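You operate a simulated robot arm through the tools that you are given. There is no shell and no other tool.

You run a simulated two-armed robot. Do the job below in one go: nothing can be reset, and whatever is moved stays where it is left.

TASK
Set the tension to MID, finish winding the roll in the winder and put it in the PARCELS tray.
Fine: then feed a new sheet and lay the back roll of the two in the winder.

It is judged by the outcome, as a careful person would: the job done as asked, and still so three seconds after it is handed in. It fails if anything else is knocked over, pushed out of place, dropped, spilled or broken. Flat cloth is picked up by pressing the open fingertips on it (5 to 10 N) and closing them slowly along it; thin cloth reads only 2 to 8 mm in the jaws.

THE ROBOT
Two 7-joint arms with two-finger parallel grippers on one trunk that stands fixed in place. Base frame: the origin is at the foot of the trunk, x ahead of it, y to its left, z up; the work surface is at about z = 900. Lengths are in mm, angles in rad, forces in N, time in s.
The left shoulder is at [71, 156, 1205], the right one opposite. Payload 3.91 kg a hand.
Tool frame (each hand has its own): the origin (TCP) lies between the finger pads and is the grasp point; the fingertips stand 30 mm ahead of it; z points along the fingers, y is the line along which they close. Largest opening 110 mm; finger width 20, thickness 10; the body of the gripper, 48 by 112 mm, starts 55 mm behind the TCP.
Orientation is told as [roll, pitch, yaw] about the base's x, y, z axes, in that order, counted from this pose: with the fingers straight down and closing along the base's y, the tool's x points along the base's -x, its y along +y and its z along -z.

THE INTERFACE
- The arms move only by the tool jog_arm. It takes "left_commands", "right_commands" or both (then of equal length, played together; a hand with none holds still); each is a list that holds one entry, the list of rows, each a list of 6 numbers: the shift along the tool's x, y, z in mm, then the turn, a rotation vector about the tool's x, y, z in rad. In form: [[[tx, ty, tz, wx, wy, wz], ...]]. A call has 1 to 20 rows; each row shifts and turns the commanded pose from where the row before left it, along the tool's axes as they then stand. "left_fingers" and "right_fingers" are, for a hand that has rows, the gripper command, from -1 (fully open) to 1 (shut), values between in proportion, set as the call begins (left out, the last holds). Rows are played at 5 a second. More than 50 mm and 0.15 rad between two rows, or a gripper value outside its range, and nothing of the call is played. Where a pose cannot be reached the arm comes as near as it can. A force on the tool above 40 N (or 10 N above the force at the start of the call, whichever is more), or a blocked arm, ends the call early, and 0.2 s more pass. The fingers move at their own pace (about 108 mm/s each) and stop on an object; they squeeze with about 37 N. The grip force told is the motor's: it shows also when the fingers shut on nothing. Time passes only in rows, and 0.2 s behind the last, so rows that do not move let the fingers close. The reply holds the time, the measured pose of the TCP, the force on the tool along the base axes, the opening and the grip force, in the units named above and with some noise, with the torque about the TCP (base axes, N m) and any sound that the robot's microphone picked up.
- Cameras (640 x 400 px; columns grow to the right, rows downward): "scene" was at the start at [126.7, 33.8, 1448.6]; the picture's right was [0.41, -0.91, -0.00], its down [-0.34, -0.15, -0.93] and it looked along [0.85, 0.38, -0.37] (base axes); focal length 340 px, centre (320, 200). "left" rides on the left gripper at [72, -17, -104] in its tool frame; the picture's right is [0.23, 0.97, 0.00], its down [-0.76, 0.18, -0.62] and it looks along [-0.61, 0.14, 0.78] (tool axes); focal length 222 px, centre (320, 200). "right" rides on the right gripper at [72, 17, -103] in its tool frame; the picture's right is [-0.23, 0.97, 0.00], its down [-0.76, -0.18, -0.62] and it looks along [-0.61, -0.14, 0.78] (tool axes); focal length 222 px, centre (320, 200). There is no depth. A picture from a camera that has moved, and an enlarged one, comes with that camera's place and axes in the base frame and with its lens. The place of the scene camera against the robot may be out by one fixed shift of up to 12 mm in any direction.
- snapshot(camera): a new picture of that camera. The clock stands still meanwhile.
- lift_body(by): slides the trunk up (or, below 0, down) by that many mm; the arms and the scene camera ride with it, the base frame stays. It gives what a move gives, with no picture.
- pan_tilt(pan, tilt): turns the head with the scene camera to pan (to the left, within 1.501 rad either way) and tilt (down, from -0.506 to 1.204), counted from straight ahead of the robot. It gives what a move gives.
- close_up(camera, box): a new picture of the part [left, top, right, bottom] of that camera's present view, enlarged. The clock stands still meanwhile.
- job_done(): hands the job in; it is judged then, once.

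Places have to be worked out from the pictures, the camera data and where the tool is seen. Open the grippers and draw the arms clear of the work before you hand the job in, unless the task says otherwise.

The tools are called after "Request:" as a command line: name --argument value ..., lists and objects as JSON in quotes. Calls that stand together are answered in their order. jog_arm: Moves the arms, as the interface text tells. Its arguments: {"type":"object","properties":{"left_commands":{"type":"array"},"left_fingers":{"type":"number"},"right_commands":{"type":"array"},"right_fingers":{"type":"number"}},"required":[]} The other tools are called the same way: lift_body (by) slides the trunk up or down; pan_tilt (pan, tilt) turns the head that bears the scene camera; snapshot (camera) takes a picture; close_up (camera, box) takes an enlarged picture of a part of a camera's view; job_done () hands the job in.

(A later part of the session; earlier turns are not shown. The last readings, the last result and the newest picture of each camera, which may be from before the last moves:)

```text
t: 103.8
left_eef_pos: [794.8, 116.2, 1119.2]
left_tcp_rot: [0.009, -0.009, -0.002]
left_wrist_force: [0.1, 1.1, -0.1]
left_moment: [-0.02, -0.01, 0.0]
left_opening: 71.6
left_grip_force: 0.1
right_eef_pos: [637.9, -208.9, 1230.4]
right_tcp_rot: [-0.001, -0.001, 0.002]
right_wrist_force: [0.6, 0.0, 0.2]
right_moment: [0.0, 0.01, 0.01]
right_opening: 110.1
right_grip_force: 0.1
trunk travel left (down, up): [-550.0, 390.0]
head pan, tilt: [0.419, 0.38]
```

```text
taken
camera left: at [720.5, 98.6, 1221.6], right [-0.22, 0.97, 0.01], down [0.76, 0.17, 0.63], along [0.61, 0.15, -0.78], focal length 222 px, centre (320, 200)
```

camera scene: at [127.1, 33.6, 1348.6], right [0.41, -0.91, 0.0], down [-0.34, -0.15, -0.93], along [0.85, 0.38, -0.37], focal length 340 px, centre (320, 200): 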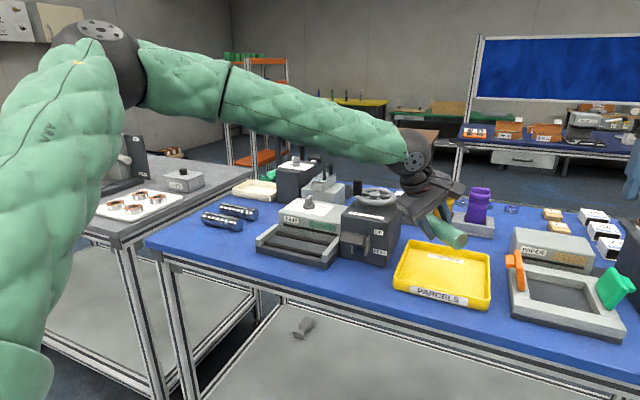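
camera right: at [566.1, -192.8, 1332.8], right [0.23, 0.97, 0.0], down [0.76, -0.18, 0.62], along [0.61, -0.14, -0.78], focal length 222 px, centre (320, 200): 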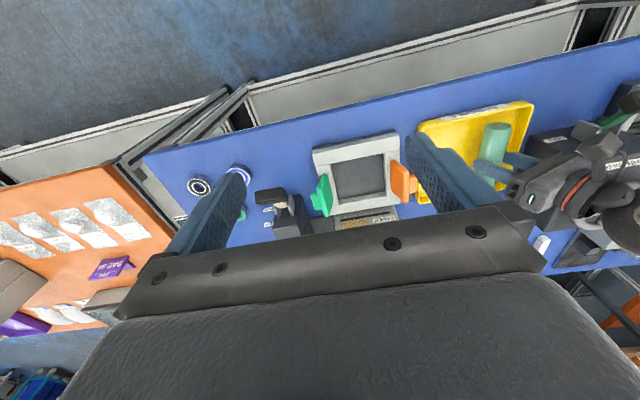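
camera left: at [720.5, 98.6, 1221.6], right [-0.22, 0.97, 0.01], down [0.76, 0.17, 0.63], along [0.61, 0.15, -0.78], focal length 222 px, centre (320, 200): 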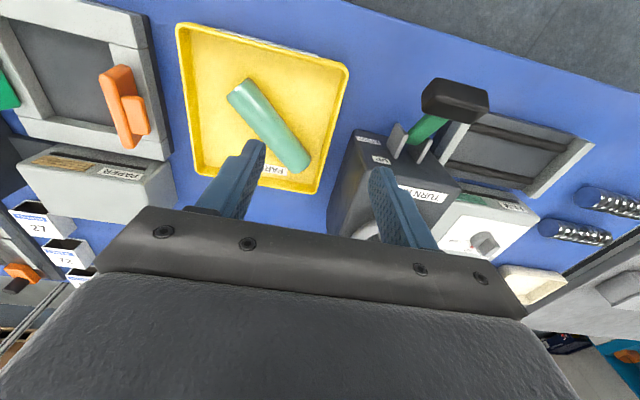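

I go back to a spot in front of the lever to see it well.

Request:
jog_arm --left_commands '[[[29, 24, -6, 0, 0, 0], [29, 24, -6, 0, 0, 0], [29, 24, -6, 0, 0, 0], [29, 24, -6, 0, 0, 0], [29, 24, -6, 0, 0, 0], [0, 0, 0, 0, 0, 0]]]'

Request:
snapshot --camera "left"

Request:
close_up --camera "left" --box '[240, 80, 400, 210]'

Request:
close_up --camera "scene" --box '[310, 180, 430, 280]'

```text
t: 105.2
left_eef_pos: [649.8, 236.3, 1149.2]
left_tcp_rot: [0.009, -0.011, -0.003]
left_wrist_force: [0.0, -0.1, 1.0]
left_moment: [0.01, 0.01, 0.0]
left_opening: 71.5
left_grip_force: 0.2
right_eef_pos: [639.0, -209.3, 1228.1]
right_tcp_rot: [0.0, 0.001, 0.0]
right_wrist_force: [0.7, 0.0, -1.0]
right_moment: [0.04, 0.02, 0.0]
right_opening: 110.0
right_grip_force: 0.1
trunk travel left (down, up): [-550.0, 390.0]
head pan, tilt: [0.419, 0.38]
```

```text
taken
camera left: at [576.2, 217.7, 1251.4], right [-0.23, 0.97, 0.01], down [0.76, 0.17, 0.63], along [0.61, 0.15, -0.78], focal length 222 px, centre (320, 200)
```

left: 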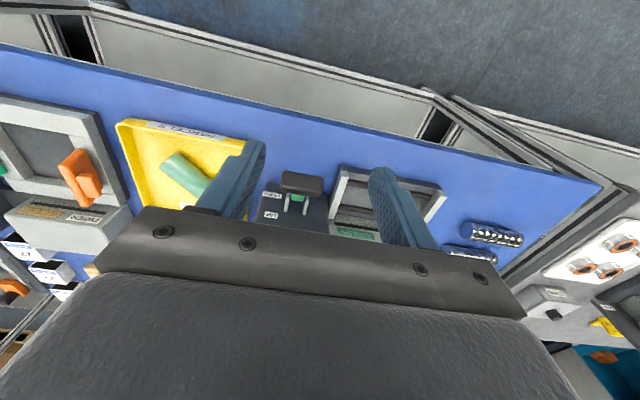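

```text
3.08 times, centred on (320, 145) of left
camera zoom: at [576.2, 217.7, 1251.4], right [-0.23, 0.97, 0.01], down [0.76, 0.17, 0.63], along [0.61, 0.15, -0.78], focal length 684 px, centre (320, 369)
```

zoom: 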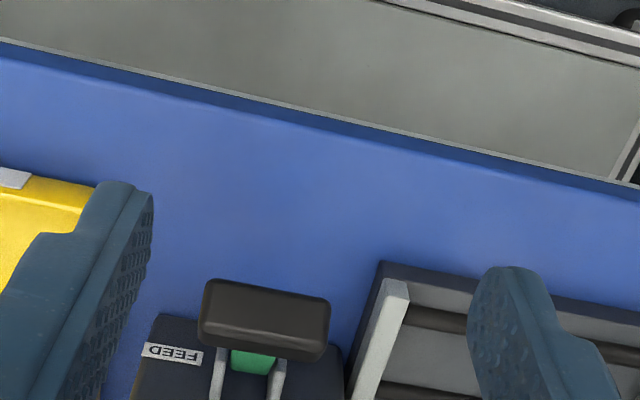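

```text
4.00 times, centred on (370, 230) of scene
camera zoom: at [127.8, 33.0, 1348.5], right [0.41, -0.91, 0.0], down [-0.34, -0.15, -0.93], along [0.85, 0.38, -0.37], focal length 1359 px, centre (120, 80)
```

zoom: 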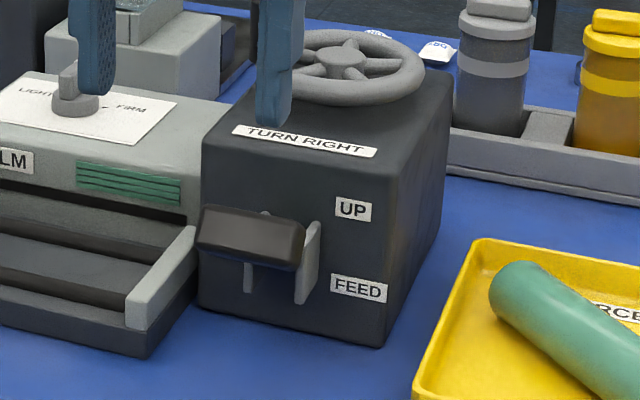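

The lever handle is at about (753, 236, 1000), raised by its UP position; the pivot is near (815, 235, 965). I close the fingers and move above the handle to push it down to FEED.

Request:
jog_arm --left_commands '[[[-35, 0, 10, 0, 0, 0], [-35, 0, 25, 0, 0, 0], [-29, 0, 25, 0, 0, 0], [0, 0, 20, 0, 0, 0], [0, 0, 15, 0, 0, 0], [0, 0, 0, 0, 0, 0]]]' --left_fingers 1

Request:
close_up --camera "left" --box '[220, 60, 420, 210]'

Request:
close_up --camera "scene" --box '[310, 160, 430, 280]'

```text
t: 106.6
left_eef_pos: [749.5, 236.0, 1054.5]
left_tcp_rot: [0.008, -0.01, -0.003]
left_wrist_force: [0.2, 0.7, -0.1]
left_moment: [0.0, 0.01, 0.01]
left_opening: 0.2
left_grip_force: 36.6
right_eef_pos: [638.4, -209.0, 1228.1]
right_tcp_rot: [0.0, -0.001, 0.001]
right_wrist_force: [0.9, -0.3, -0.6]
right_moment: [0.0, -0.04, -0.02]
right_opening: 109.8
right_grip_force: 0.0
trunk travel left (down, up): [-550.0, 390.0]
head pan, tilt: [0.419, 0.38]
```

```text
2.67 times, centred on (320, 135) of left
camera zoom: at [675.0, 219.3, 1157.1], right [-0.23, 0.97, 0.01], down [0.76, 0.17, 0.63], along [0.61, 0.15, -0.77], focal length 592 px, centre (320, 373)
```

zoom: 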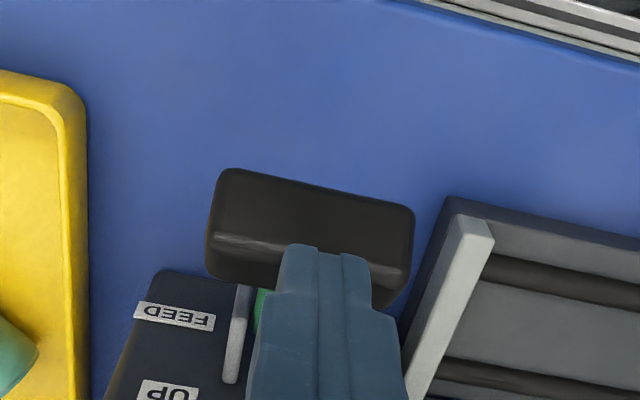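

```text
3.33 times, centred on (370, 220) of scene
camera zoom: at [126.6, 33.5, 1348.6], right [0.41, -0.91, 0.0], down [-0.34, -0.15, -0.93], along [0.85, 0.38, -0.37], focal length 1133 px, centre (153, 133)
```

zoom: 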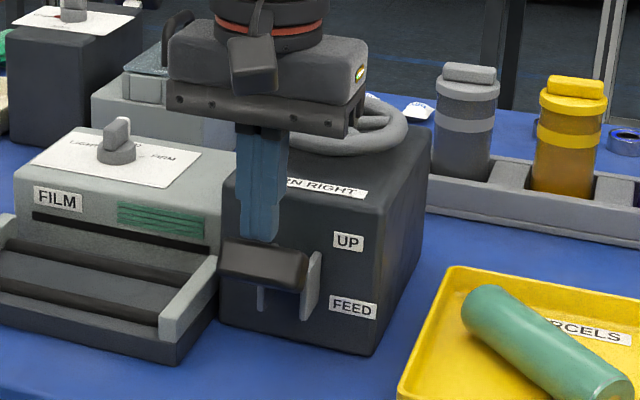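

The tip is above the handle. I push down slowly.

Request:
jog_arm --left_commands '[[[3, 0, 5, 0, 0, 0], [0, 0, 5, 0, 0, 0], [0, 0, 4, 0, 0, 0], [0, 0, 4, 0, 0, 0], [0, 0, 4, 0, 0, 0], [0, 0, 4, 0, 0, 0], [0, 0, 4, 0, 0, 0], [0, 0, 4, 0, 0, 0], [0, 0, 4, 0, 0, 0], [0, 0, 4, 0, 0, 0]]]'

Request:
close_up --camera "scene" --box '[270, 180, 430, 290]'

```text
t: 108.8
left_eef_pos: [746.0, 238.2, 1012.9]
left_tcp_rot: [0.007, -0.009, -0.001]
left_wrist_force: [1.6, -0.3, 0.3]
left_moment: [-0.04, 0.01, 0.02]
left_opening: 0.1
left_grip_force: 37.0
right_eef_pos: [638.8, -208.3, 1228.9]
right_tcp_rot: [0.001, -0.001, -0.001]
right_wrist_force: [-0.3, 0.3, 0.6]
right_moment: [0.02, -0.02, -0.03]
right_opening: 109.8
right_grip_force: 0.1
trunk travel left (down, up): [-550.0, 390.0]
head pan, tilt: [0.419, 0.38]
```

```text
3.64 times, centred on (350, 235) of scene
camera zoom: at [126.8, 33.6, 1348.6], right [0.41, -0.91, 0.0], down [-0.34, -0.15, -0.93], along [0.85, 0.38, -0.37], focal length 1236 px, centre (211, 73)
```

zoom: 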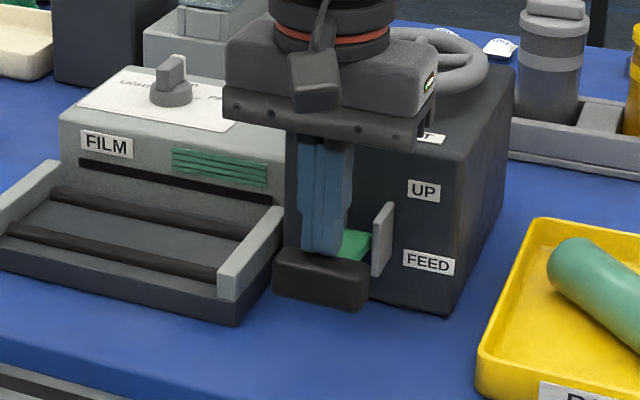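

The lever is going down easily. I keep pushing to the FEED end.

Request:
jog_arm --left_commands '[[[0, 0, 4, 0, 0, 0], [0, 0, 4, 0, 0, 0], [0, 0, 4, 0, 0, 0], [0, 0, 4, 0, 0, 0], [0, 0, 4, 0, 0, 0], [0, 0, 4, 0, 0, 0], [0, 0, 4, 0, 0, 0], [0, 0, 4, 0, 0, 0]]]'

Request:
close_up --camera "scene" --box '[270, 180, 430, 290]'

Request:
close_up --camera "left" --box '[200, 30, 440, 210]'

```text
t: 110.6
left_eef_pos: [746.1, 236.8, 980.5]
left_tcp_rot: [0.01, -0.009, -0.003]
left_wrist_force: [1.7, 0.1, 3.9]
left_moment: [-0.04, -0.07, 0.02]
left_opening: 0.1
left_grip_force: 37.2
right_eef_pos: [638.4, -208.9, 1228.9]
right_tcp_rot: [0.001, 0.0, -0.001]
right_wrist_force: [-0.6, 0.6, 0.2]
right_moment: [0.0, 0.01, 0.01]
right_opening: 110.1
right_grip_force: 0.1
trunk travel left (down, up): [-550.0, 390.0]
head pan, tilt: [0.419, 0.38]
```

```text
3.64 times, centred on (350, 235) of scene
camera zoom: at [126.9, 33.6, 1348.6], right [0.41, -0.91, 0.0], down [-0.34, -0.15, -0.93], along [0.85, 0.38, -0.37], focal length 1236 px, centre (211, 73)
```

zoom: 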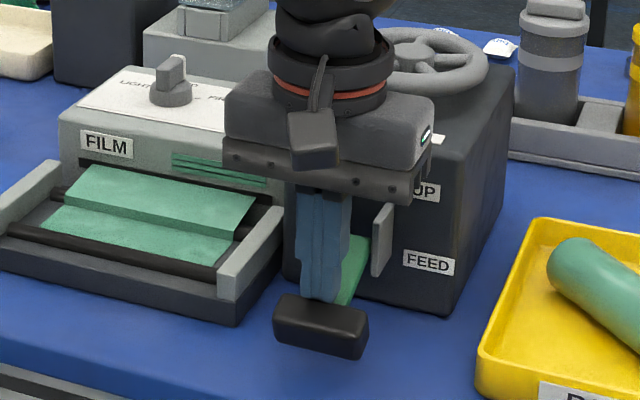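

```text
2.22 times, centred on (320, 120) of left
camera zoom: at [673.2, 219.8, 1083.3], right [-0.23, 0.97, 0.01], down [0.76, 0.17, 0.63], along [0.61, 0.15, -0.78], focal length 494 px, centre (320, 378)
```

zoom: 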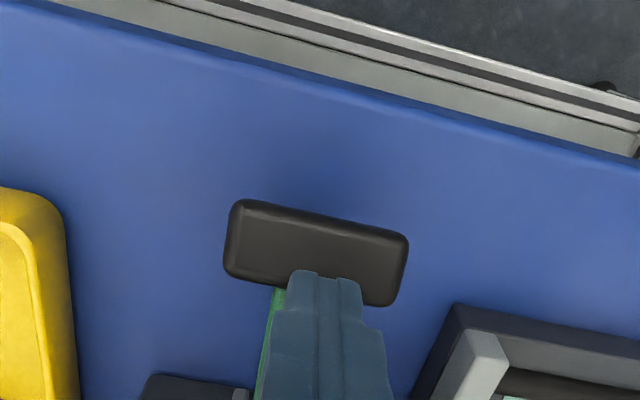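

A fresh green sheet has been fed over the bed. I release the lever and see whether it stays down.

Request:
jog_arm --left_commands '[[[0, 0, -5, 0, 0, 0], [0, 0, -10, 0, 0, 0], [0, 0, -20, 0, 0, 0], [5, 0, -30, 0, 0, 0], [10, 0, -40, 0, 0, 0], [10, 0, -40, 0, 0, 0], [0, 0, 0, 0, 0, 0]]]'

Request:
close_up --camera "scene" --box '[200, 180, 430, 300]'

Request:
snapshot --camera "left"

```text
t: 112.2
left_eef_pos: [721.5, 237.1, 1125.1]
left_tcp_rot: [0.01, -0.009, -0.002]
left_wrist_force: [0.1, -0.6, 0.4]
left_moment: [0.0, -0.01, 0.0]
left_opening: 0.1
left_grip_force: 36.9
right_eef_pos: [639.9, -208.1, 1228.1]
right_tcp_rot: [0.0, 0.002, 0.001]
right_wrist_force: [0.4, 0.6, -0.1]
right_moment: [-0.02, 0.01, 0.02]
right_opening: 110.0
right_grip_force: 0.0
trunk travel left (down, up): [-550.0, 390.0]
head pan, tilt: [0.419, 0.38]
```

```text
2.78 times, centred on (315, 240) of scene
camera zoom: at [127.8, 33.8, 1348.4], right [0.41, -0.91, 0.0], down [-0.34, -0.15, -0.93], along [0.85, 0.38, -0.37], focal length 946 px, centre (334, 89)
```

zoom: 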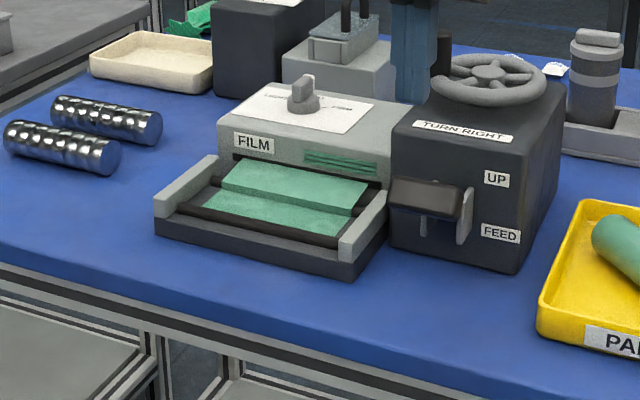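

```text
taken
camera left: at [647.7, 219.9, 1227.9], right [-0.23, 0.97, 0.01], down [0.76, 0.17, 0.63], along [0.61, 0.15, -0.78], focal length 222 px, centre (320, 200)
```

left: 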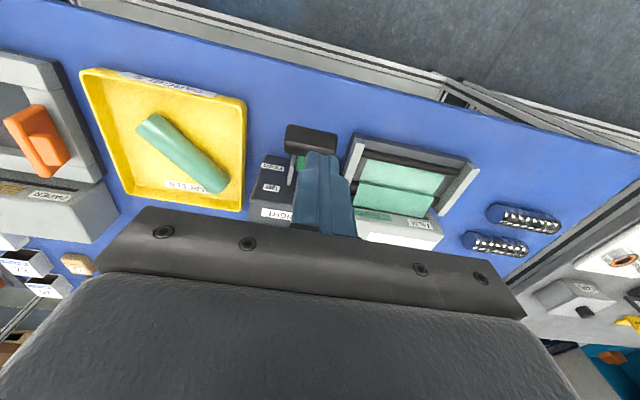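

The lever springs back to UP by itself and exactly one sheet lies in the bed. Now for the back roll, near (925, 672): I move the left hand over in that direction to look at it and test the reach.

Request:
jog_arm --left_commands '[[[-16, 40, 0, 0, 0, 0], [-16, 40, 0, 0, 0, 0], [-16, 40, 0, 0, 0, 0], [-16, 40, 0, 0, 0, 0], [-16, 40, 0, 0, 0, 0], [-16, 40, 0, 0, 0, 0], [-16, 40, 0, 0, 0, 0], [-16, 40, 0, 0, 0, 0], [0, 0, 0, 0, 0, 0]]]' --left_fingers -1

Request:
snapshot --camera "left"

Request:
close_up --camera "left" --box '[230, 60, 430, 210]'

```text
t: 114.2
left_eef_pos: [848.8, 557.0, 1131.0]
left_tcp_rot: [0.009, -0.01, -0.001]
left_wrist_force: [0.6, 0.2, -0.2]
left_moment: [-0.01, -0.03, -0.02]
left_opening: 110.2
left_grip_force: 0.1
right_eef_pos: [637.4, -209.4, 1229.7]
right_tcp_rot: [0.0, -0.002, 0.002]
right_wrist_force: [0.4, -0.3, 0.0]
right_moment: [0.0, -0.02, 0.02]
right_opening: 110.4
right_grip_force: 0.0
trunk travel left (down, up): [-550.0, 390.0]
head pan, tilt: [0.419, 0.38]
```

```text
taken
camera left: at [774.9, 539.6, 1232.6], right [-0.23, 0.97, 0.01], down [0.76, 0.17, 0.63], along [0.61, 0.15, -0.77], focal length 222 px, centre (320, 200)
```

left: 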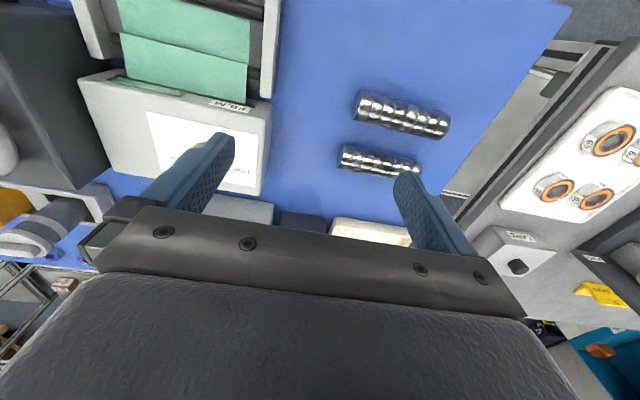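

```text
2.67 times, centred on (330, 135) of left
camera zoom: at [774.9, 539.6, 1232.6], right [-0.23, 0.97, 0.01], down [0.76, 0.17, 0.63], along [0.61, 0.15, -0.77], focal length 592 px, centre (293, 373)
```

zoom: 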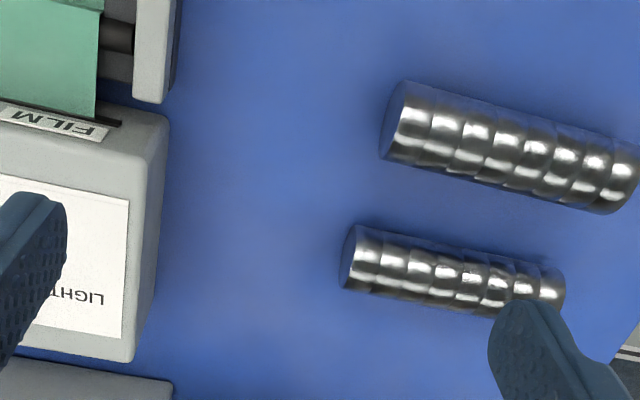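

The back roll lies at about (930, 681), parallel to y, with its axis at z≈918 and a radius of about 18. It is far out, so I turn the hand 90° and tilt it outwards along the roll's length, then test the reach above it.

Request:
jog_arm --left_commands '[[[0, 0, 0, 0, 0, -0.131], [0, 0, 0, 0, 0, -0.131], [0, 0, 0, 0, 0, -0.131], [0, 0, 0, 0, 0, -0.131], [0, 0, 0, 0, 0, -0.131], [0, 0, 0, 0, 0, -0.131], [0, 0, 0, 0, 0, -0.131], [0, 0, 0, 0, 0, -0.131], [0, 0, 0, 0, 0, -0.131], [0, 0, 0, 0, 0, -0.131], [0, 0, 0, 0, 0, -0.131], [0, 0, 0, 0, 0, -0.131], [0, 0, 0, 0, -0.12, 0], [0, 0, 0, 0, -0.12, 0], [0, 0, 0, 0, -0.12, 0], [0, 0, 0, 0, -0.12, 0], [0, 0, 0, 0, 0, 0]]]'

Request:
snapshot --camera "left"

Request:
snapshot --camera "scene"

```text
t: 117.8
left_eef_pos: [848.5, 557.3, 1129.6]
left_tcp_rot: [-0.01, -0.489, 1.575]
left_wrist_force: [-0.8, -0.4, -1.2]
left_moment: [0.0, 0.02, 0.03]
left_opening: 110.0
left_grip_force: 0.0
right_eef_pos: [638.4, -208.1, 1229.6]
right_tcp_rot: [-0.001, 0.0, 0.0]
right_wrist_force: [-1.0, 0.2, -0.5]
right_moment: [-0.03, -0.02, -0.01]
right_opening: 109.9
right_grip_force: 0.0
trunk travel left (down, up): [-550.0, 390.0]
head pan, tilt: [0.419, 0.38]
```

```text
taken
camera left: at [864.8, 444.7, 1186.7], right [-0.97, -0.2, -0.12], down [-0.19, 0.38, 0.91], along [-0.14, 0.9, -0.41], focal length 222 px, centre (320, 200)
```

left: 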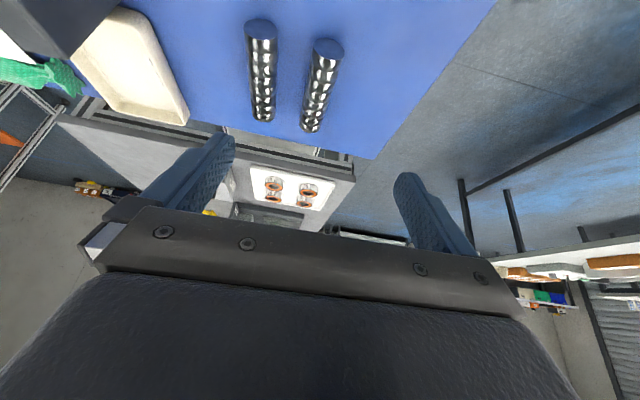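

```text
taken
camera scene: at [126.7, 34.5, 1348.6], right [0.41, -0.91, 0.0], down [-0.34, -0.15, -0.93], along [0.85, 0.38, -0.37], focal length 340 px, centre (320, 200)
```

scene: 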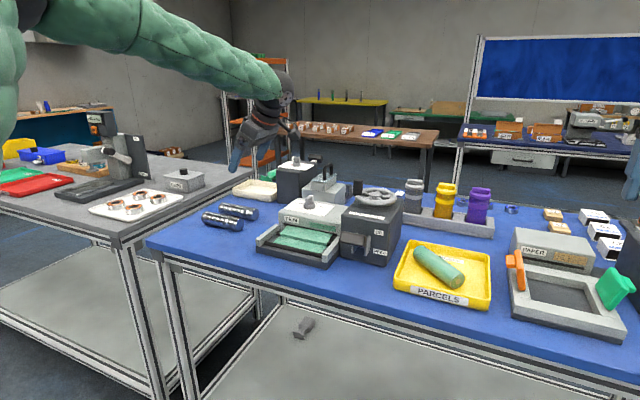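

The hand is turned and tilted. I move towards a point above the back roll.

Request:
jog_arm --left_commands '[[[-18, -20.5, 23.7, 0, 0, 0], [-18, -20.5, 23.7, 0, 0, 0], [-18, -20.5, 23.7, 0, 0, 0], [-18, -20.5, 23.7, 0, 0, 0], [0, 0, 0, 0, 0, 0]]]'

Request:
snapshot --camera "left"

```text
t: 119.0
left_eef_pos: [931.5, 664.7, 1082.6]
left_tcp_rot: [-0.012, -0.488, 1.576]
left_wrist_force: [-0.1, -0.9, 0.0]
left_moment: [0.0, -0.01, -0.05]
left_opening: 110.0
left_grip_force: 0.1
right_eef_pos: [637.1, -209.5, 1230.4]
right_tcp_rot: [0.0, -0.001, -0.001]
right_wrist_force: [-0.4, 0.2, 0.2]
right_moment: [0.02, 0.01, 0.0]
right_opening: 110.1
right_grip_force: 0.2
trunk travel left (down, up): [-550.0, 390.0]
head pan, tilt: [0.419, 0.38]
```

```text
taken
camera left: at [947.4, 551.9, 1138.8], right [-0.97, -0.2, -0.12], down [-0.19, 0.38, 0.91], along [-0.14, 0.9, -0.41], focal length 222 px, centre (320, 200)
```

left: 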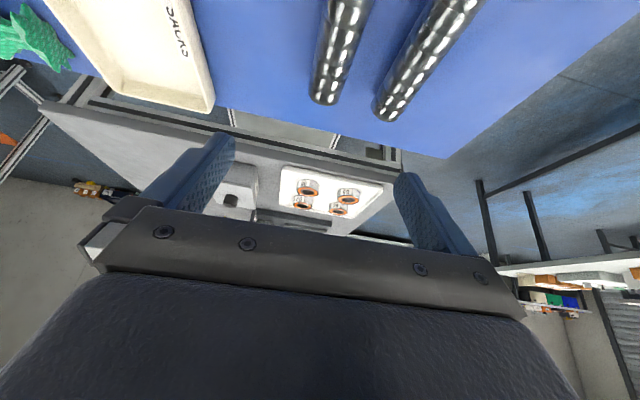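

That point is reached without trouble. I reduce the tilt to see how upright the hand can be here.

Request:
jog_arm --left_commands '[[[0, 0, 0, 0, 0.1, 0], [0, 0, 0, 0, 0.1, 0], [0, 0, 0, 0, 0.1, 0], [0, 0, 0, 0, 0, 0]]]'

Request:
snapshot --camera "left"

```text
t: 120.0
left_eef_pos: [931.3, 663.6, 1078.8]
left_tcp_rot: [-0.008, -0.186, 1.572]
left_wrist_force: [0.4, 0.6, 0.3]
left_moment: [0.0, -0.01, 0.01]
left_opening: 110.2
left_grip_force: 0.0
right_eef_pos: [638.5, -209.6, 1229.2]
right_tcp_rot: [0.0, -0.001, 0.0]
right_wrist_force: [0.1, -0.2, 0.4]
right_moment: [0.02, -0.01, 0.0]
right_opening: 110.0
right_grip_force: 0.1
trunk travel left (down, up): [-550.0, 390.0]
head pan, tilt: [0.419, 0.38]
```

```text
taken
camera left: at [947.2, 573.4, 1168.7], right [-0.97, -0.22, -0.05], down [-0.18, 0.63, 0.75], along [-0.14, 0.74, -0.66], focal length 222 px, centre (320, 200)
```

left: 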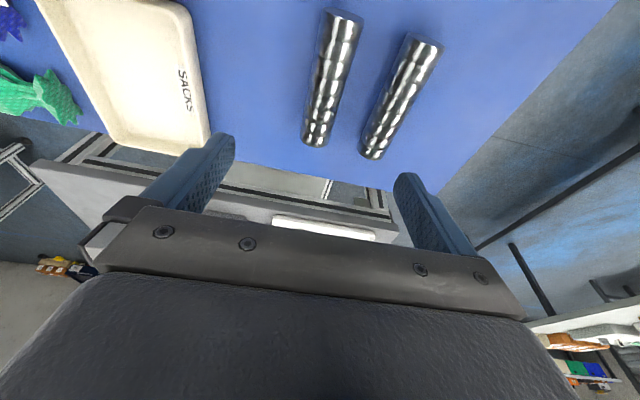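

Reach is better here than I expected, so I make the hand vertical and centre it over the roll at about (928, 676).

Request:
jog_arm --left_commands '[[[0, 0, 0, 0, 0.093, 0], [0, 0, 0, 0, 0.093, 0], [-6, 1.5, 0, 0, 0, 0], [-6, 1.5, 0, 0, 0, 0], [0, 0, 0, 0, 0, 0]]]' --left_fingers -0.15

Request:
snapshot --camera "left"

Request:
close_up --camera "left" --box '[220, 20, 460, 210]'

```text
t: 121.2
left_eef_pos: [928.3, 676.2, 1079.9]
left_tcp_rot: [-0.008, -0.003, 1.571]
left_wrist_force: [-0.1, -0.4, -0.1]
left_moment: [-0.01, -0.01, -0.01]
left_opening: 63.3
left_grip_force: 0.0
right_eef_pos: [637.9, -209.6, 1229.5]
right_tcp_rot: [0.0, 0.001, 0.0]
right_wrist_force: [0.6, 0.3, 0.1]
right_moment: [-0.01, 0.04, -0.01]
right_opening: 110.0
right_grip_force: 0.1
trunk travel left (down, up): [-550.0, 390.0]
head pan, tilt: [0.419, 0.38]
```

```text
taken
camera left: at [944.2, 603.7, 1183.6], right [-0.97, -0.23, -0.01], down [-0.18, 0.76, 0.62], along [-0.13, 0.61, -0.78], focal length 222 px, centre (320, 200)
```

left: 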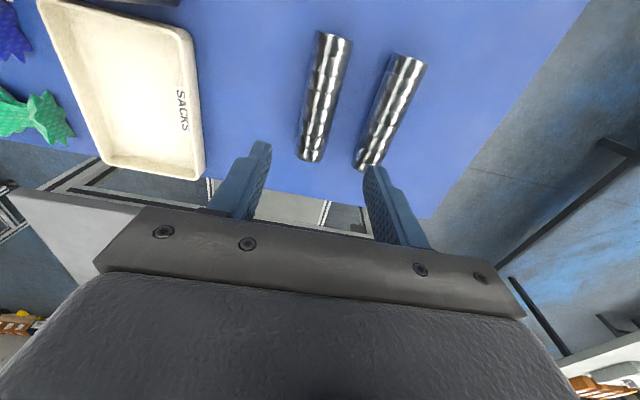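

```text
2.11 times, centred on (340, 115) of left
camera zoom: at [944.2, 603.7, 1183.6], right [-0.97, -0.23, -0.01], down [-0.18, 0.76, 0.62], along [-0.13, 0.61, -0.78], focal length 468 px, centre (278, 379)
```

zoom: 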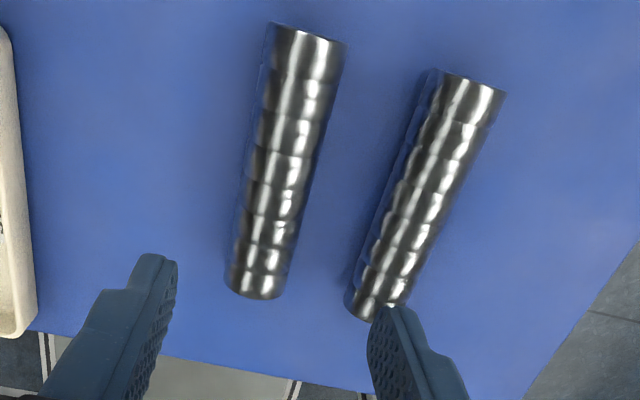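

The roll axis is at about (930.5, 675) along y, with a radius of about 18. I descend with the fingers straddling it, to just above the table.

Request:
jog_arm --left_commands '[[[0, -2, 40, 0, 0, 0], [0, 0, 40, 0, 0, 0], [0, 0, 35, 0, 0, 0], [0, 0, 15, 0, 0, 0], [0, 0, 8, 0, 0, 0], [0, 0, 0, 0, 0, 0]]]'

Request:
snapshot --camera "left"

Request:
close_up --camera "scene" --box '[180, 150, 300, 250]'

```text
t: 122.6
left_eef_pos: [932.0, 678.3, 941.6]
left_tcp_rot: [-0.008, -0.001, 1.571]
left_wrist_force: [0.6, -1.0, -0.6]
left_moment: [-0.01, 0.03, 0.02]
left_opening: 63.2
left_grip_force: 0.0
right_eef_pos: [638.8, -210.0, 1229.5]
right_tcp_rot: [0.0, 0.001, 0.0]
right_wrist_force: [-0.3, -0.7, 0.7]
right_moment: [0.0, 0.01, 0.02]
right_opening: 110.0
right_grip_force: 0.0
trunk travel left (down, up): [-550.0, 390.0]
head pan, tilt: [0.419, 0.38]
```

```text
taken
camera left: at [947.2, 604.4, 1044.9], right [-0.97, -0.23, -0.01], down [-0.18, 0.76, 0.62], along [-0.13, 0.61, -0.78], focal length 222 px, centre (320, 200)
```

left: 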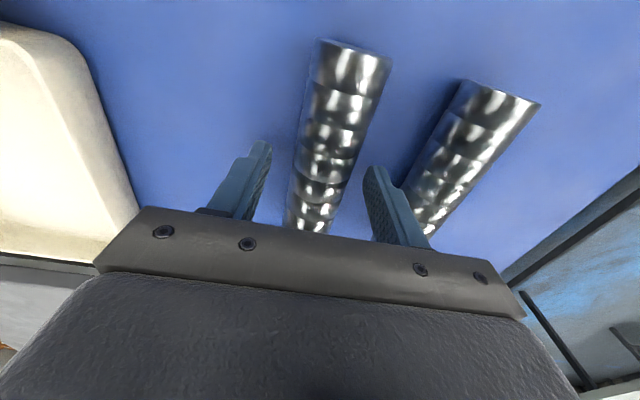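

```text
4.00 times, centred on (240, 200) of scene
camera zoom: at [126.8, 33.7, 1348.6], right [0.41, -0.91, 0.0], down [-0.34, -0.15, -0.93], along [0.85, 0.38, -0.37], focal length 1359 px, centre (640, 200)
```

zoom: 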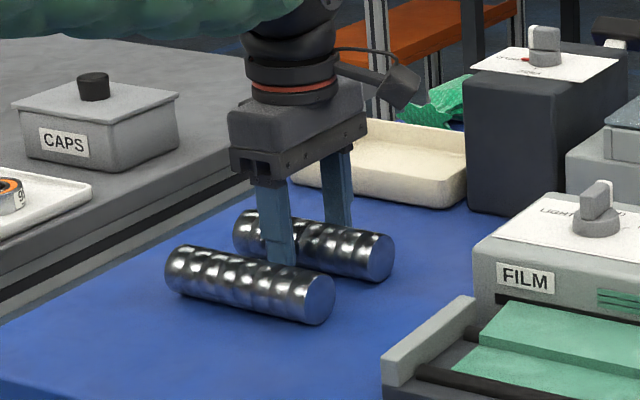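

The fingers straddle the back roll, clear of the front one. I go another 6 mm down and close.

Request:
jog_arm --left_commands '[[[0, 0, 3, 0, 0, 0], [0, 0, 3, 0, 0, 0], [0, 0, 0, 0, 0, 0]]]'

Request:
jog_arm --left_commands '[[[0, 0, 0, 0, 0, 0], [0, 0, 0, 0, 0, 0], [0, 0, 0, 0, 0, 0], [0, 0, 0, 0, 0, 0]]]' --left_fingers 1

Request:
snapshot --camera "left"

```text
t: 123.4
left_eef_pos: [932.3, 677.4, 936.7]
left_tcp_rot: [-0.009, -0.002, 1.57]
left_wrist_force: [-0.2, 0.1, -0.4]
left_moment: [0.02, 0.0, -0.01]
left_opening: 63.1
left_grip_force: 0.0
right_eef_pos: [638.9, -207.0, 1229.7]
right_tcp_rot: [0.0, 0.0, 0.001]
right_wrist_force: [0.2, 0.1, -0.3]
right_moment: [-0.02, 0.0, -0.01]
right_opening: 109.8
right_grip_force: 0.0
trunk travel left (down, up): [-550.0, 390.0]
head pan, tilt: [0.419, 0.38]
```

```text
t: 124.4
left_eef_pos: [931.5, 676.7, 936.4]
left_tcp_rot: [-0.009, -0.001, 1.57]
left_wrist_force: [-1.2, 0.0, -0.5]
left_moment: [0.18, 0.02, 0.02]
left_opening: 39.7
left_grip_force: 37.3
right_eef_pos: [638.5, -208.9, 1229.9]
right_tcp_rot: [0.0, 0.0, 0.0]
right_wrist_force: [-0.5, 0.0, -0.3]
right_moment: [0.02, -0.01, 0.0]
right_opening: 110.3
right_grip_force: 0.0
trunk travel left (down, up): [-550.0, 390.0]
head pan, tilt: [0.419, 0.38]
```

```text
taken
camera left: at [947.3, 604.1, 1039.2], right [-0.97, -0.23, -0.01], down [-0.18, 0.76, 0.62], along [-0.13, 0.61, -0.78], focal length 222 px, centre (320, 200)
```

left: 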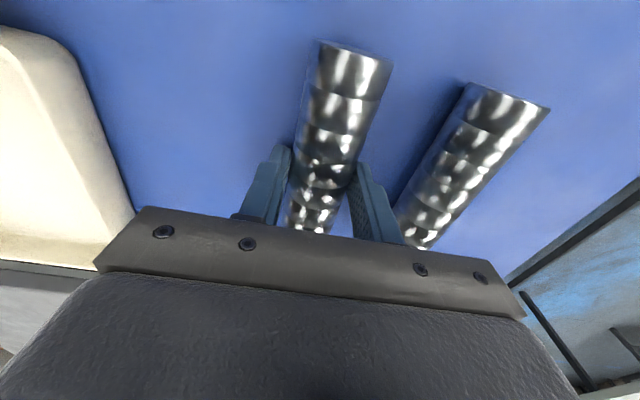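

It is gripped at 39.7 mm. I lift slowly.

Request:
jog_arm --left_commands '[[[0, 0, -1, 0, 0, 0], [0, 0, -2, 0, 0, 0], [0, 0, -3, 0, 0, 0], [0, 0, -4, 0, 0, 0], [0, 0, -4, 0, 0, 0], [0, 0, 0, 0, 0, 0]]]'

Request:
close_up --camera "scene" --box '[180, 150, 300, 250]'

```text
t: 125.8
left_eef_pos: [932.1, 677.4, 949.2]
left_tcp_rot: [-0.008, -0.001, 1.572]
left_wrist_force: [1.4, -0.2, -2.9]
left_moment: [0.04, -0.01, 0.0]
left_opening: 39.4
left_grip_force: 36.9
right_eef_pos: [638.4, -208.1, 1228.7]
right_tcp_rot: [0.0, 0.001, 0.0]
right_wrist_force: [0.1, -1.3, -0.1]
right_moment: [0.0, 0.01, -0.06]
right_opening: 110.0
right_grip_force: 0.0
trunk travel left (down, up): [-550.0, 390.0]
head pan, tilt: [0.419, 0.38]
```

```text
4.00 times, centred on (240, 200) of scene
camera zoom: at [127.3, 34.1, 1348.5], right [0.41, -0.91, 0.0], down [-0.34, -0.15, -0.93], along [0.85, 0.38, -0.37], focal length 1359 px, centre (640, 200)
```

zoom: 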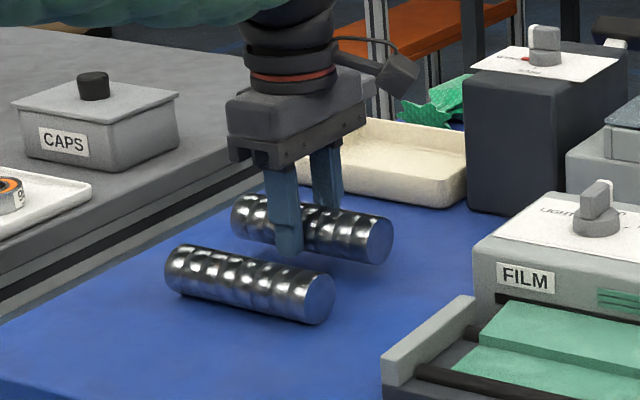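

The roll is level and secure. I raise it smoothly to a travel height.

Request:
jog_arm --left_commands '[[[0, 0, -5, 0, 0, 0], [0, 0, -8, 0, 0, 0], [0, 0, -11, 0, 0, 0], [0, 0, -12, 0, 0, 0], [0, 0, -12, 0, 0, 0], [0, 0, -12, 0, 0, 0], [0, 0, -12, 0, 0, 0], [0, 0, -12, 0, 0, 0], [0, 0, -12, 0, 0, 0], [0, 0, -12, 0, 0, 0], [0, 0, -10, 0, 0, 0], [0, 0, -7, 0, 0, 0], [0, 0, -4, 0, 0, 0], [0, 0, 0, 0, 0, 0]]]'

Request:
jog_arm --left_commands '[[[3, 1.5, 0, 0, 0, 0], [7, 3, 0, 0, 0, 0], [11, 4.7, 0, 0, 0, 0], [13, 5.5, 0, 0, 0, 0], [13, 5.5, 0, 0, 0, 0], [13, 5.5, 0, 0, 0, 0], [13, 5.5, 0, 0, 0, 0], [13, 5.5, 0, 0, 0, 0], [13, 5.5, 0, 0, 0, 0], [13, 5.5, 0, 0, 0, 0], [13, 5.5, 0, 0, 0, 0], [13, 5.5, 0, 0, 0, 0], [9, 4, 0, 0, 0, 0], [5, 2, 0, 0, 0, 0], [0, 0, 0, 0, 0, 0]]]'

Request:
snapshot --camera "scene"

```text
t: 128.8
left_eef_pos: [930.9, 677.0, 1079.3]
left_tcp_rot: [-0.007, -0.003, 1.571]
left_wrist_force: [-0.1, -1.1, -2.5]
left_moment: [0.03, 0.0, 0.03]
left_opening: 39.9
left_grip_force: 36.9
right_eef_pos: [636.8, -208.2, 1229.0]
right_tcp_rot: [-0.001, 0.0, -0.001]
right_wrist_force: [-0.7, -0.2, 0.3]
right_moment: [0.02, 0.01, 0.01]
right_opening: 110.1
right_grip_force: 0.2
trunk travel left (down, up): [-550.0, 390.0]
head pan, tilt: [0.419, 0.38]
```

```text
t: 132.0
left_eef_pos: [866.2, 524.7, 1078.6]
left_tcp_rot: [-0.008, -0.002, 1.573]
left_wrist_force: [-0.4, 0.7, -3.7]
left_moment: [-0.01, -0.03, 0.0]
left_opening: 39.5
left_grip_force: 37.0
right_eef_pos: [640.0, -208.3, 1230.4]
right_tcp_rot: [0.0, 0.0, 0.001]
right_wrist_force: [0.5, -0.7, -0.4]
right_moment: [0.01, 0.01, 0.01]
right_opening: 109.9
right_grip_force: 0.1
trunk travel left (down, up): [-550.0, 390.0]
head pan, tilt: [0.419, 0.38]
```

```text
taken
camera scene: at [127.2, 34.0, 1348.5], right [0.41, -0.91, 0.0], down [-0.34, -0.15, -0.93], along [0.85, 0.38, -0.37], focal length 340 px, centre (320, 200)
```

scene: 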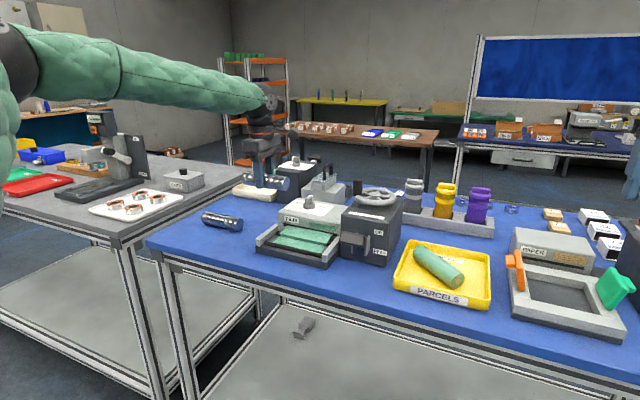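

On course. I carry on to above the winder bed, turning the last few degrees to match the bed.

Request:
jog_arm --left_commands '[[[4, 1.6, 0, 0, 0, 0], [8, 3.3, 0, 0, 0, 0], [12, 5, 0, 0, 0, 0], [13, 5.3, 0, 0, 0, 0], [13, 5.3, 0, 0, 0, 0], [13, 5.3, 0, 0, 0, 0], [13, 5.3, 0, 0, 0, 0], [13, 5.3, 0, 0, 0, 0], [13, 5.3, 0, 0, 0, 0], [11, 4.6, 0, 0, 0, 0], [7, 3, 0, 0, 0, 0], [4, 1.6, 0, 0, 0, 0], [0, 0, 0, 0, 0, -0.03], [0, 0, 0, 0, 0, -0.03], [0, 0, 0, 0, 0, 0]]]'

Request:
snapshot --camera "left"

Request:
close_up --camera "scene" --box '[230, 170, 390, 290]'

```text
t: 135.2
left_eef_pos: [814.5, 401.2, 1078.3]
left_tcp_rot: [-0.009, 0.0, 1.634]
left_wrist_force: [1.2, 0.6, -3.4]
left_moment: [0.01, -0.01, -0.03]
left_opening: 39.8
left_grip_force: 37.3
right_eef_pos: [638.3, -208.9, 1228.7]
right_tcp_rot: [0.001, -0.001, 0.001]
right_wrist_force: [0.3, -0.4, -0.6]
right_moment: [0.0, -0.03, 0.01]
right_opening: 109.8
right_grip_force: 0.1
trunk travel left (down, up): [-550.0, 390.0]
head pan, tilt: [0.419, 0.38]
```

```text
taken
camera left: at [835.1, 329.1, 1181.0], right [-0.96, -0.29, -0.01], down [-0.23, 0.75, 0.62], along [-0.17, 0.6, -0.78], focal length 222 px, centre (320, 200)
```

left: 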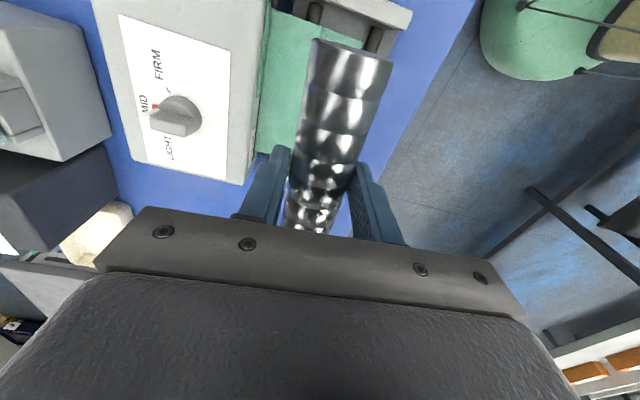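

```text
3.33 times, centred on (310, 230) of scene
camera zoom: at [127.1, 33.9, 1348.6], right [0.41, -0.91, 0.0], down [-0.34, -0.15, -0.93], along [0.85, 0.38, -0.37], focal length 1133 px, centre (353, 100)
```

zoom: 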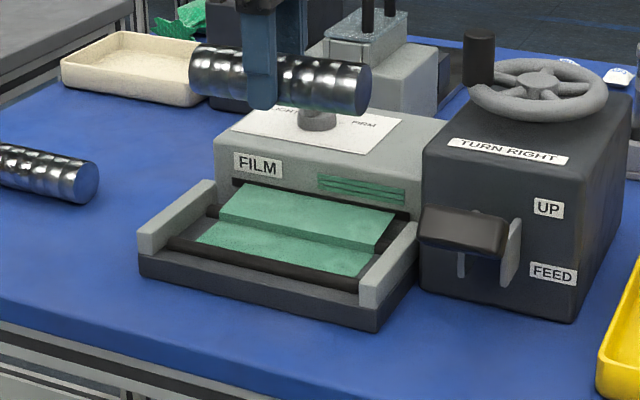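

The roll is right above the sheet in the bed. I lower it towards the bed.

Request:
jog_arm --left_commands '[[[0, 0, 4, 0, 0, 0], [0, 0, 8, 0, 0, 0], [0, 0, 11, 0, 0, 0], [0, 0, 12, 0, 0, 0], [0, 0, 12, 0, 0, 0], [0, 0, 12, 0, 0, 0], [0, 0, 12, 0, 0, 0], [0, 0, 10, 0, 0, 0], [0, 0, 7, 0, 0, 0], [0, 0, 4, 0, 0, 0], [0, 0, 0, 0, 0, 0]]]'

Request:
close_up --camera "left" --box '[200, 10, 440, 210]'

Request:
close_up --camera "scene" --box '[240, 190, 370, 290]'

```text
t: 137.6
left_eef_pos: [816.3, 400.8, 985.2]
left_tcp_rot: [-0.008, -0.002, 1.631]
left_wrist_force: [0.1, 0.1, -3.2]
left_moment: [-0.01, 0.01, 0.03]
left_opening: 39.7
left_grip_force: 36.7
right_eef_pos: [638.2, -208.8, 1229.5]
right_tcp_rot: [0.002, 0.0, -0.001]
right_wrist_force: [-0.2, 0.2, -0.1]
right_moment: [-0.03, 0.02, -0.01]
right_opening: 110.0
right_grip_force: 0.1
trunk travel left (down, up): [-550.0, 390.0]
head pan, tilt: [0.419, 0.38]
```

```text
2.00 times, centred on (320, 110) of left
camera zoom: at [835.6, 329.4, 1088.6], right [-0.96, -0.29, -0.01], down [-0.23, 0.75, 0.62], along [-0.17, 0.6, -0.78], focal length 444 px, centre (320, 380)
```

zoom: 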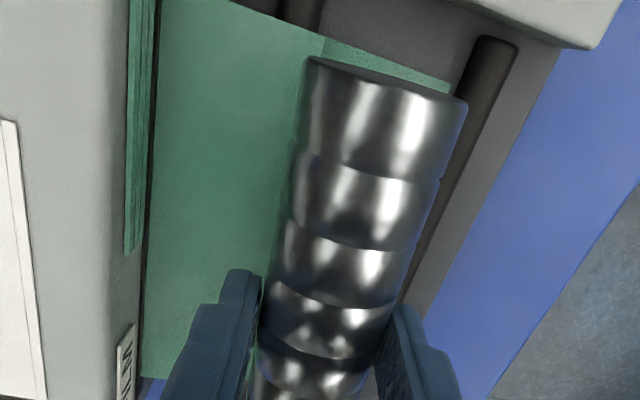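

```text
4.00 times, centred on (305, 240) of scene
camera zoom: at [127.0, 33.8, 1348.6], right [0.41, -0.91, 0.0], down [-0.34, -0.15, -0.93], along [0.85, 0.38, -0.37], focal length 1359 px, centre (380, 40)
```

zoom: 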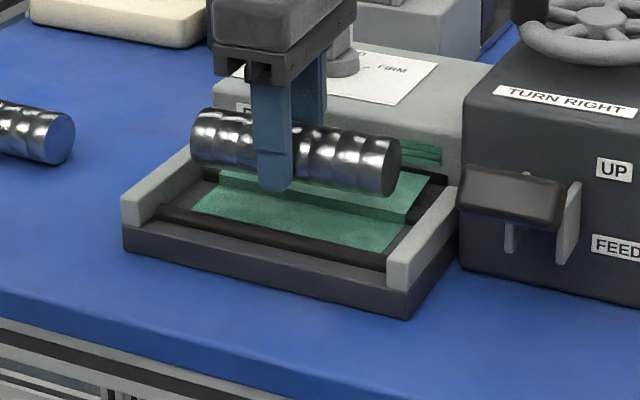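

The roll hangs just above the sheet. I shift it 3 mm towards the bed's middle and lower it in small steps, feeling for touch.

Request:
jog_arm --left_commands '[[[0, 1.5, 3, 0, 0, 0], [0, 1.5, 4, 0, 0, 0], [0, 0, 4, 0, 0, 0], [0, 0, 4, 0, 0, 0], [0, 0, 3, 0, 0, 0], [0, 0, 2, 0, 0, 0], [0, 0, 0, 0, 0, 0]]]'

Request:
close_up --camera "scene" --box '[250, 200, 350, 280]'

Request:
close_up --camera "left" --box '[200, 10, 440, 210]'

```text
t: 139.2
left_eef_pos: [814.0, 401.5, 964.9]
left_tcp_rot: [-0.009, -0.003, 1.633]
left_wrist_force: [0.7, -0.1, -2.9]
left_moment: [0.03, 0.02, -0.01]
left_opening: 39.6
left_grip_force: 37.3
right_eef_pos: [638.7, -209.5, 1229.8]
right_tcp_rot: [-0.001, 0.0, 0.0]
right_wrist_force: [0.7, 0.7, -0.3]
right_moment: [0.0, 0.0, 0.01]
right_opening: 110.0
right_grip_force: 0.0
trunk travel left (down, up): [-550.0, 390.0]
head pan, tilt: [0.419, 0.38]
```

```text
5.00 times, centred on (300, 240) of scene
camera zoom: at [127.1, 33.8, 1348.6], right [0.41, -0.91, 0.0], down [-0.34, -0.15, -0.93], along [0.85, 0.38, -0.37], focal length 1699 px, centre (420, 0)
```

zoom: 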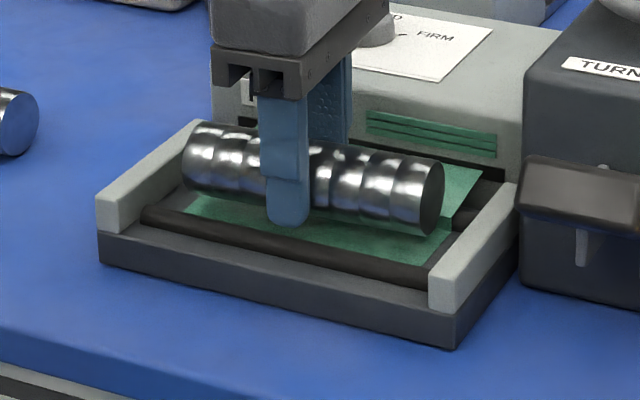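

```text
2.00 times, centred on (320, 110) of left
camera zoom: at [833.3, 329.4, 1068.5], right [-0.96, -0.29, -0.01], down [-0.23, 0.75, 0.62], along [-0.17, 0.6, -0.78], focal length 444 px, centre (320, 380)
```

zoom: 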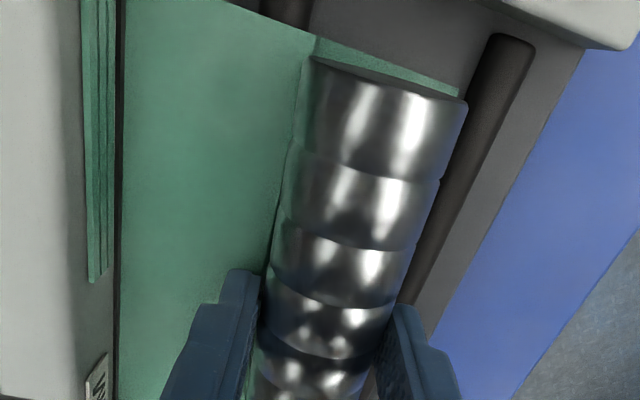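

Full weight still on the hand. I lower by another few millimetres.

Request:
jog_arm --left_commands '[[[0, 0, 1.2, 0, 0, 0], [0, 0, 1.2, 0, 0, 0], [0, 0, 1.2, 0, 0, 0], [0, 0, 0, 0, 0, 0]]]'

```text
t: 140.2
left_eef_pos: [812.5, 401.4, 961.8]
left_tcp_rot: [-0.008, -0.001, 1.633]
left_wrist_force: [-0.2, -0.7, -2.9]
left_moment: [-0.01, 0.01, 0.01]
left_opening: 39.7
left_grip_force: 36.5
right_eef_pos: [638.2, -208.6, 1229.6]
right_tcp_rot: [-0.001, 0.0, 0.0]
right_wrist_force: [-0.9, 0.7, -0.8]
right_moment: [0.02, -0.04, -0.03]
right_opening: 110.3
right_grip_force: 0.0
trunk travel left (down, up): [-550.0, 390.0]
head pan, tilt: [0.419, 0.38]
```

Request:
jog_arm --left_commands '[[[0, 0, 1, 0, 0, 0], [0, 0, 1, 0, 0, 0], [0, 0, 0, 0, 0, 0]]]'

Request:
close_up --camera "scene" --box '[250, 200, 350, 280]'

```text
t: 141.0
left_eef_pos: [813.9, 400.8, 960.2]
left_tcp_rot: [-0.009, -0.002, 1.633]
left_wrist_force: [0.2, 0.6, -4.5]
left_moment: [0.02, 0.0, -0.02]
left_opening: 40.0
left_grip_force: 37.1
right_eef_pos: [639.9, -208.1, 1229.4]
right_tcp_rot: [0.0, 0.001, 0.0]
right_wrist_force: [0.2, 0.1, -1.2]
right_moment: [0.03, -0.01, -0.02]
right_opening: 110.2
right_grip_force: 0.1
trunk travel left (down, up): [-550.0, 390.0]
head pan, tilt: [0.419, 0.38]
```

```text
5.00 times, centred on (300, 240) of scene
camera zoom: at [127.1, 33.8, 1348.6], right [0.41, -0.91, 0.0], down [-0.34, -0.15, -0.93], along [0.85, 0.38, -0.37], focal length 1699 px, centre (420, 0)
```

zoom: 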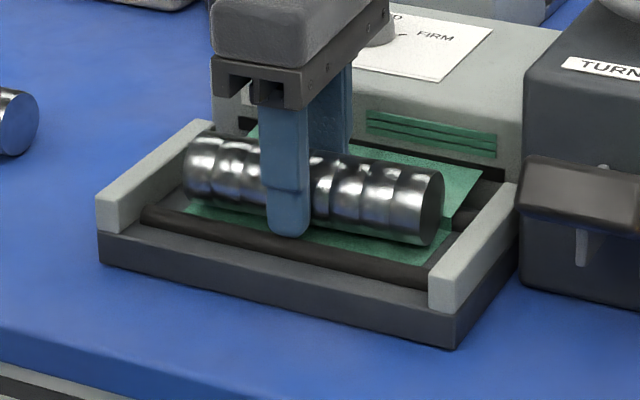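

I try one more small step, watching for contact with the rollers.

Request:
jog_arm --left_commands '[[[0, 0, 1, 0, 0, 0], [0, 0, 0.8, 0, 0, 0], [0, 0, 0, 0, 0, 0]]]'

```text
t: 141.8
left_eef_pos: [812.8, 401.5, 958.5]
left_tcp_rot: [-0.01, -0.002, 1.632]
left_wrist_force: [2.6, 3.6, 2.8]
left_moment: [0.03, 0.13, -0.08]
left_opening: 39.7
left_grip_force: 36.3
right_eef_pos: [638.3, -208.9, 1230.1]
right_tcp_rot: [-0.001, 0.0, -0.002]
right_wrist_force: [-0.3, -0.6, 0.2]
right_moment: [-0.01, 0.0, 0.03]
right_opening: 110.1
right_grip_force: 0.0
trunk travel left (down, up): [-550.0, 390.0]
head pan, tilt: [0.419, 0.38]
```

It touches now. I ease up 1 mm and open the fingers.

Request:
jog_arm --left_commands '[[[0, 0, -1.2, 0, 0, 0], [0, 0, 0, 0, 0, 0]]]'

Request:
jog_arm --left_commands '[[[0, 0, -0.5, 0, 0, 0], [0, 0, 0, 0, 0, 0], [0, 0, 0, 0, 0, 0], [0, 0, 0, 0, 0, 0]]]' --left_fingers 0.05

Request:
close_up --camera "scene" --box '[250, 200, 350, 280]'

Request:
close_up --camera "left" --box '[200, 10, 440, 210]'

```text
t: 142.4
left_eef_pos: [811.3, 400.0, 957.7]
left_tcp_rot: [-0.007, -0.001, 1.632]
left_wrist_force: [0.6, 0.1, -2.8]
left_moment: [-0.02, 0.01, -0.01]
left_opening: 39.7
left_grip_force: 36.8
right_eef_pos: [637.6, -209.3, 1229.3]
right_tcp_rot: [0.001, 0.0, 0.0]
right_wrist_force: [0.2, 0.2, -0.1]
right_moment: [0.0, 0.0, -0.04]
right_opening: 110.1
right_grip_force: 0.2
trunk travel left (down, up): [-550.0, 390.0]
head pan, tilt: [0.419, 0.38]
```

```text
t: 143.4
left_eef_pos: [811.3, 400.7, 961.0]
left_tcp_rot: [-0.01, -0.001, 1.632]
left_wrist_force: [0.7, 0.2, 0.4]
left_moment: [-0.02, 0.01, 0.01]
left_opening: 52.6
left_grip_force: 0.1
right_eef_pos: [637.8, -208.5, 1230.6]
right_tcp_rot: [-0.002, -0.001, -0.001]
right_wrist_force: [0.3, -0.2, 0.3]
right_moment: [-0.02, 0.0, 0.02]
right_opening: 110.1
right_grip_force: 0.1
trunk travel left (down, up): [-550.0, 390.0]
head pan, tilt: [0.419, 0.38]
```

```text
5.00 times, centred on (300, 240) of scene
camera zoom: at [126.9, 33.7, 1348.6], right [0.41, -0.91, 0.0], down [-0.34, -0.15, -0.93], along [0.85, 0.38, -0.37], focal length 1699 px, centre (420, 0)
```

zoom: 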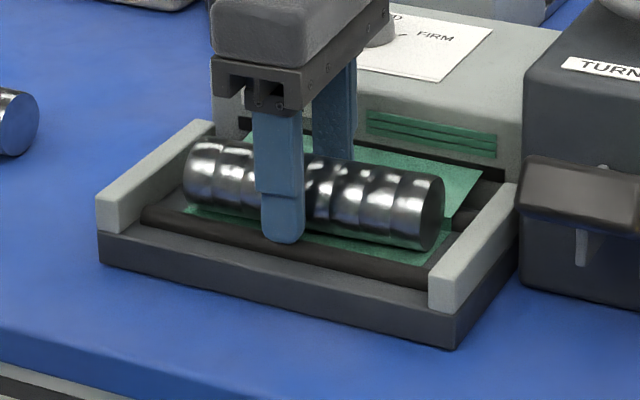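

```text
2.00 times, centred on (320, 110) of left
camera zoom: at [832.8, 329.1, 1063.3], right [-0.96, -0.29, -0.01], down [-0.23, 0.75, 0.62], along [-0.17, 0.6, -0.78], focal length 444 px, centre (320, 380)
```

zoom: 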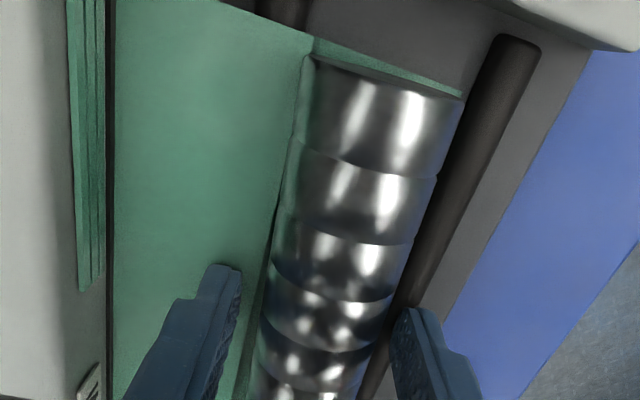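

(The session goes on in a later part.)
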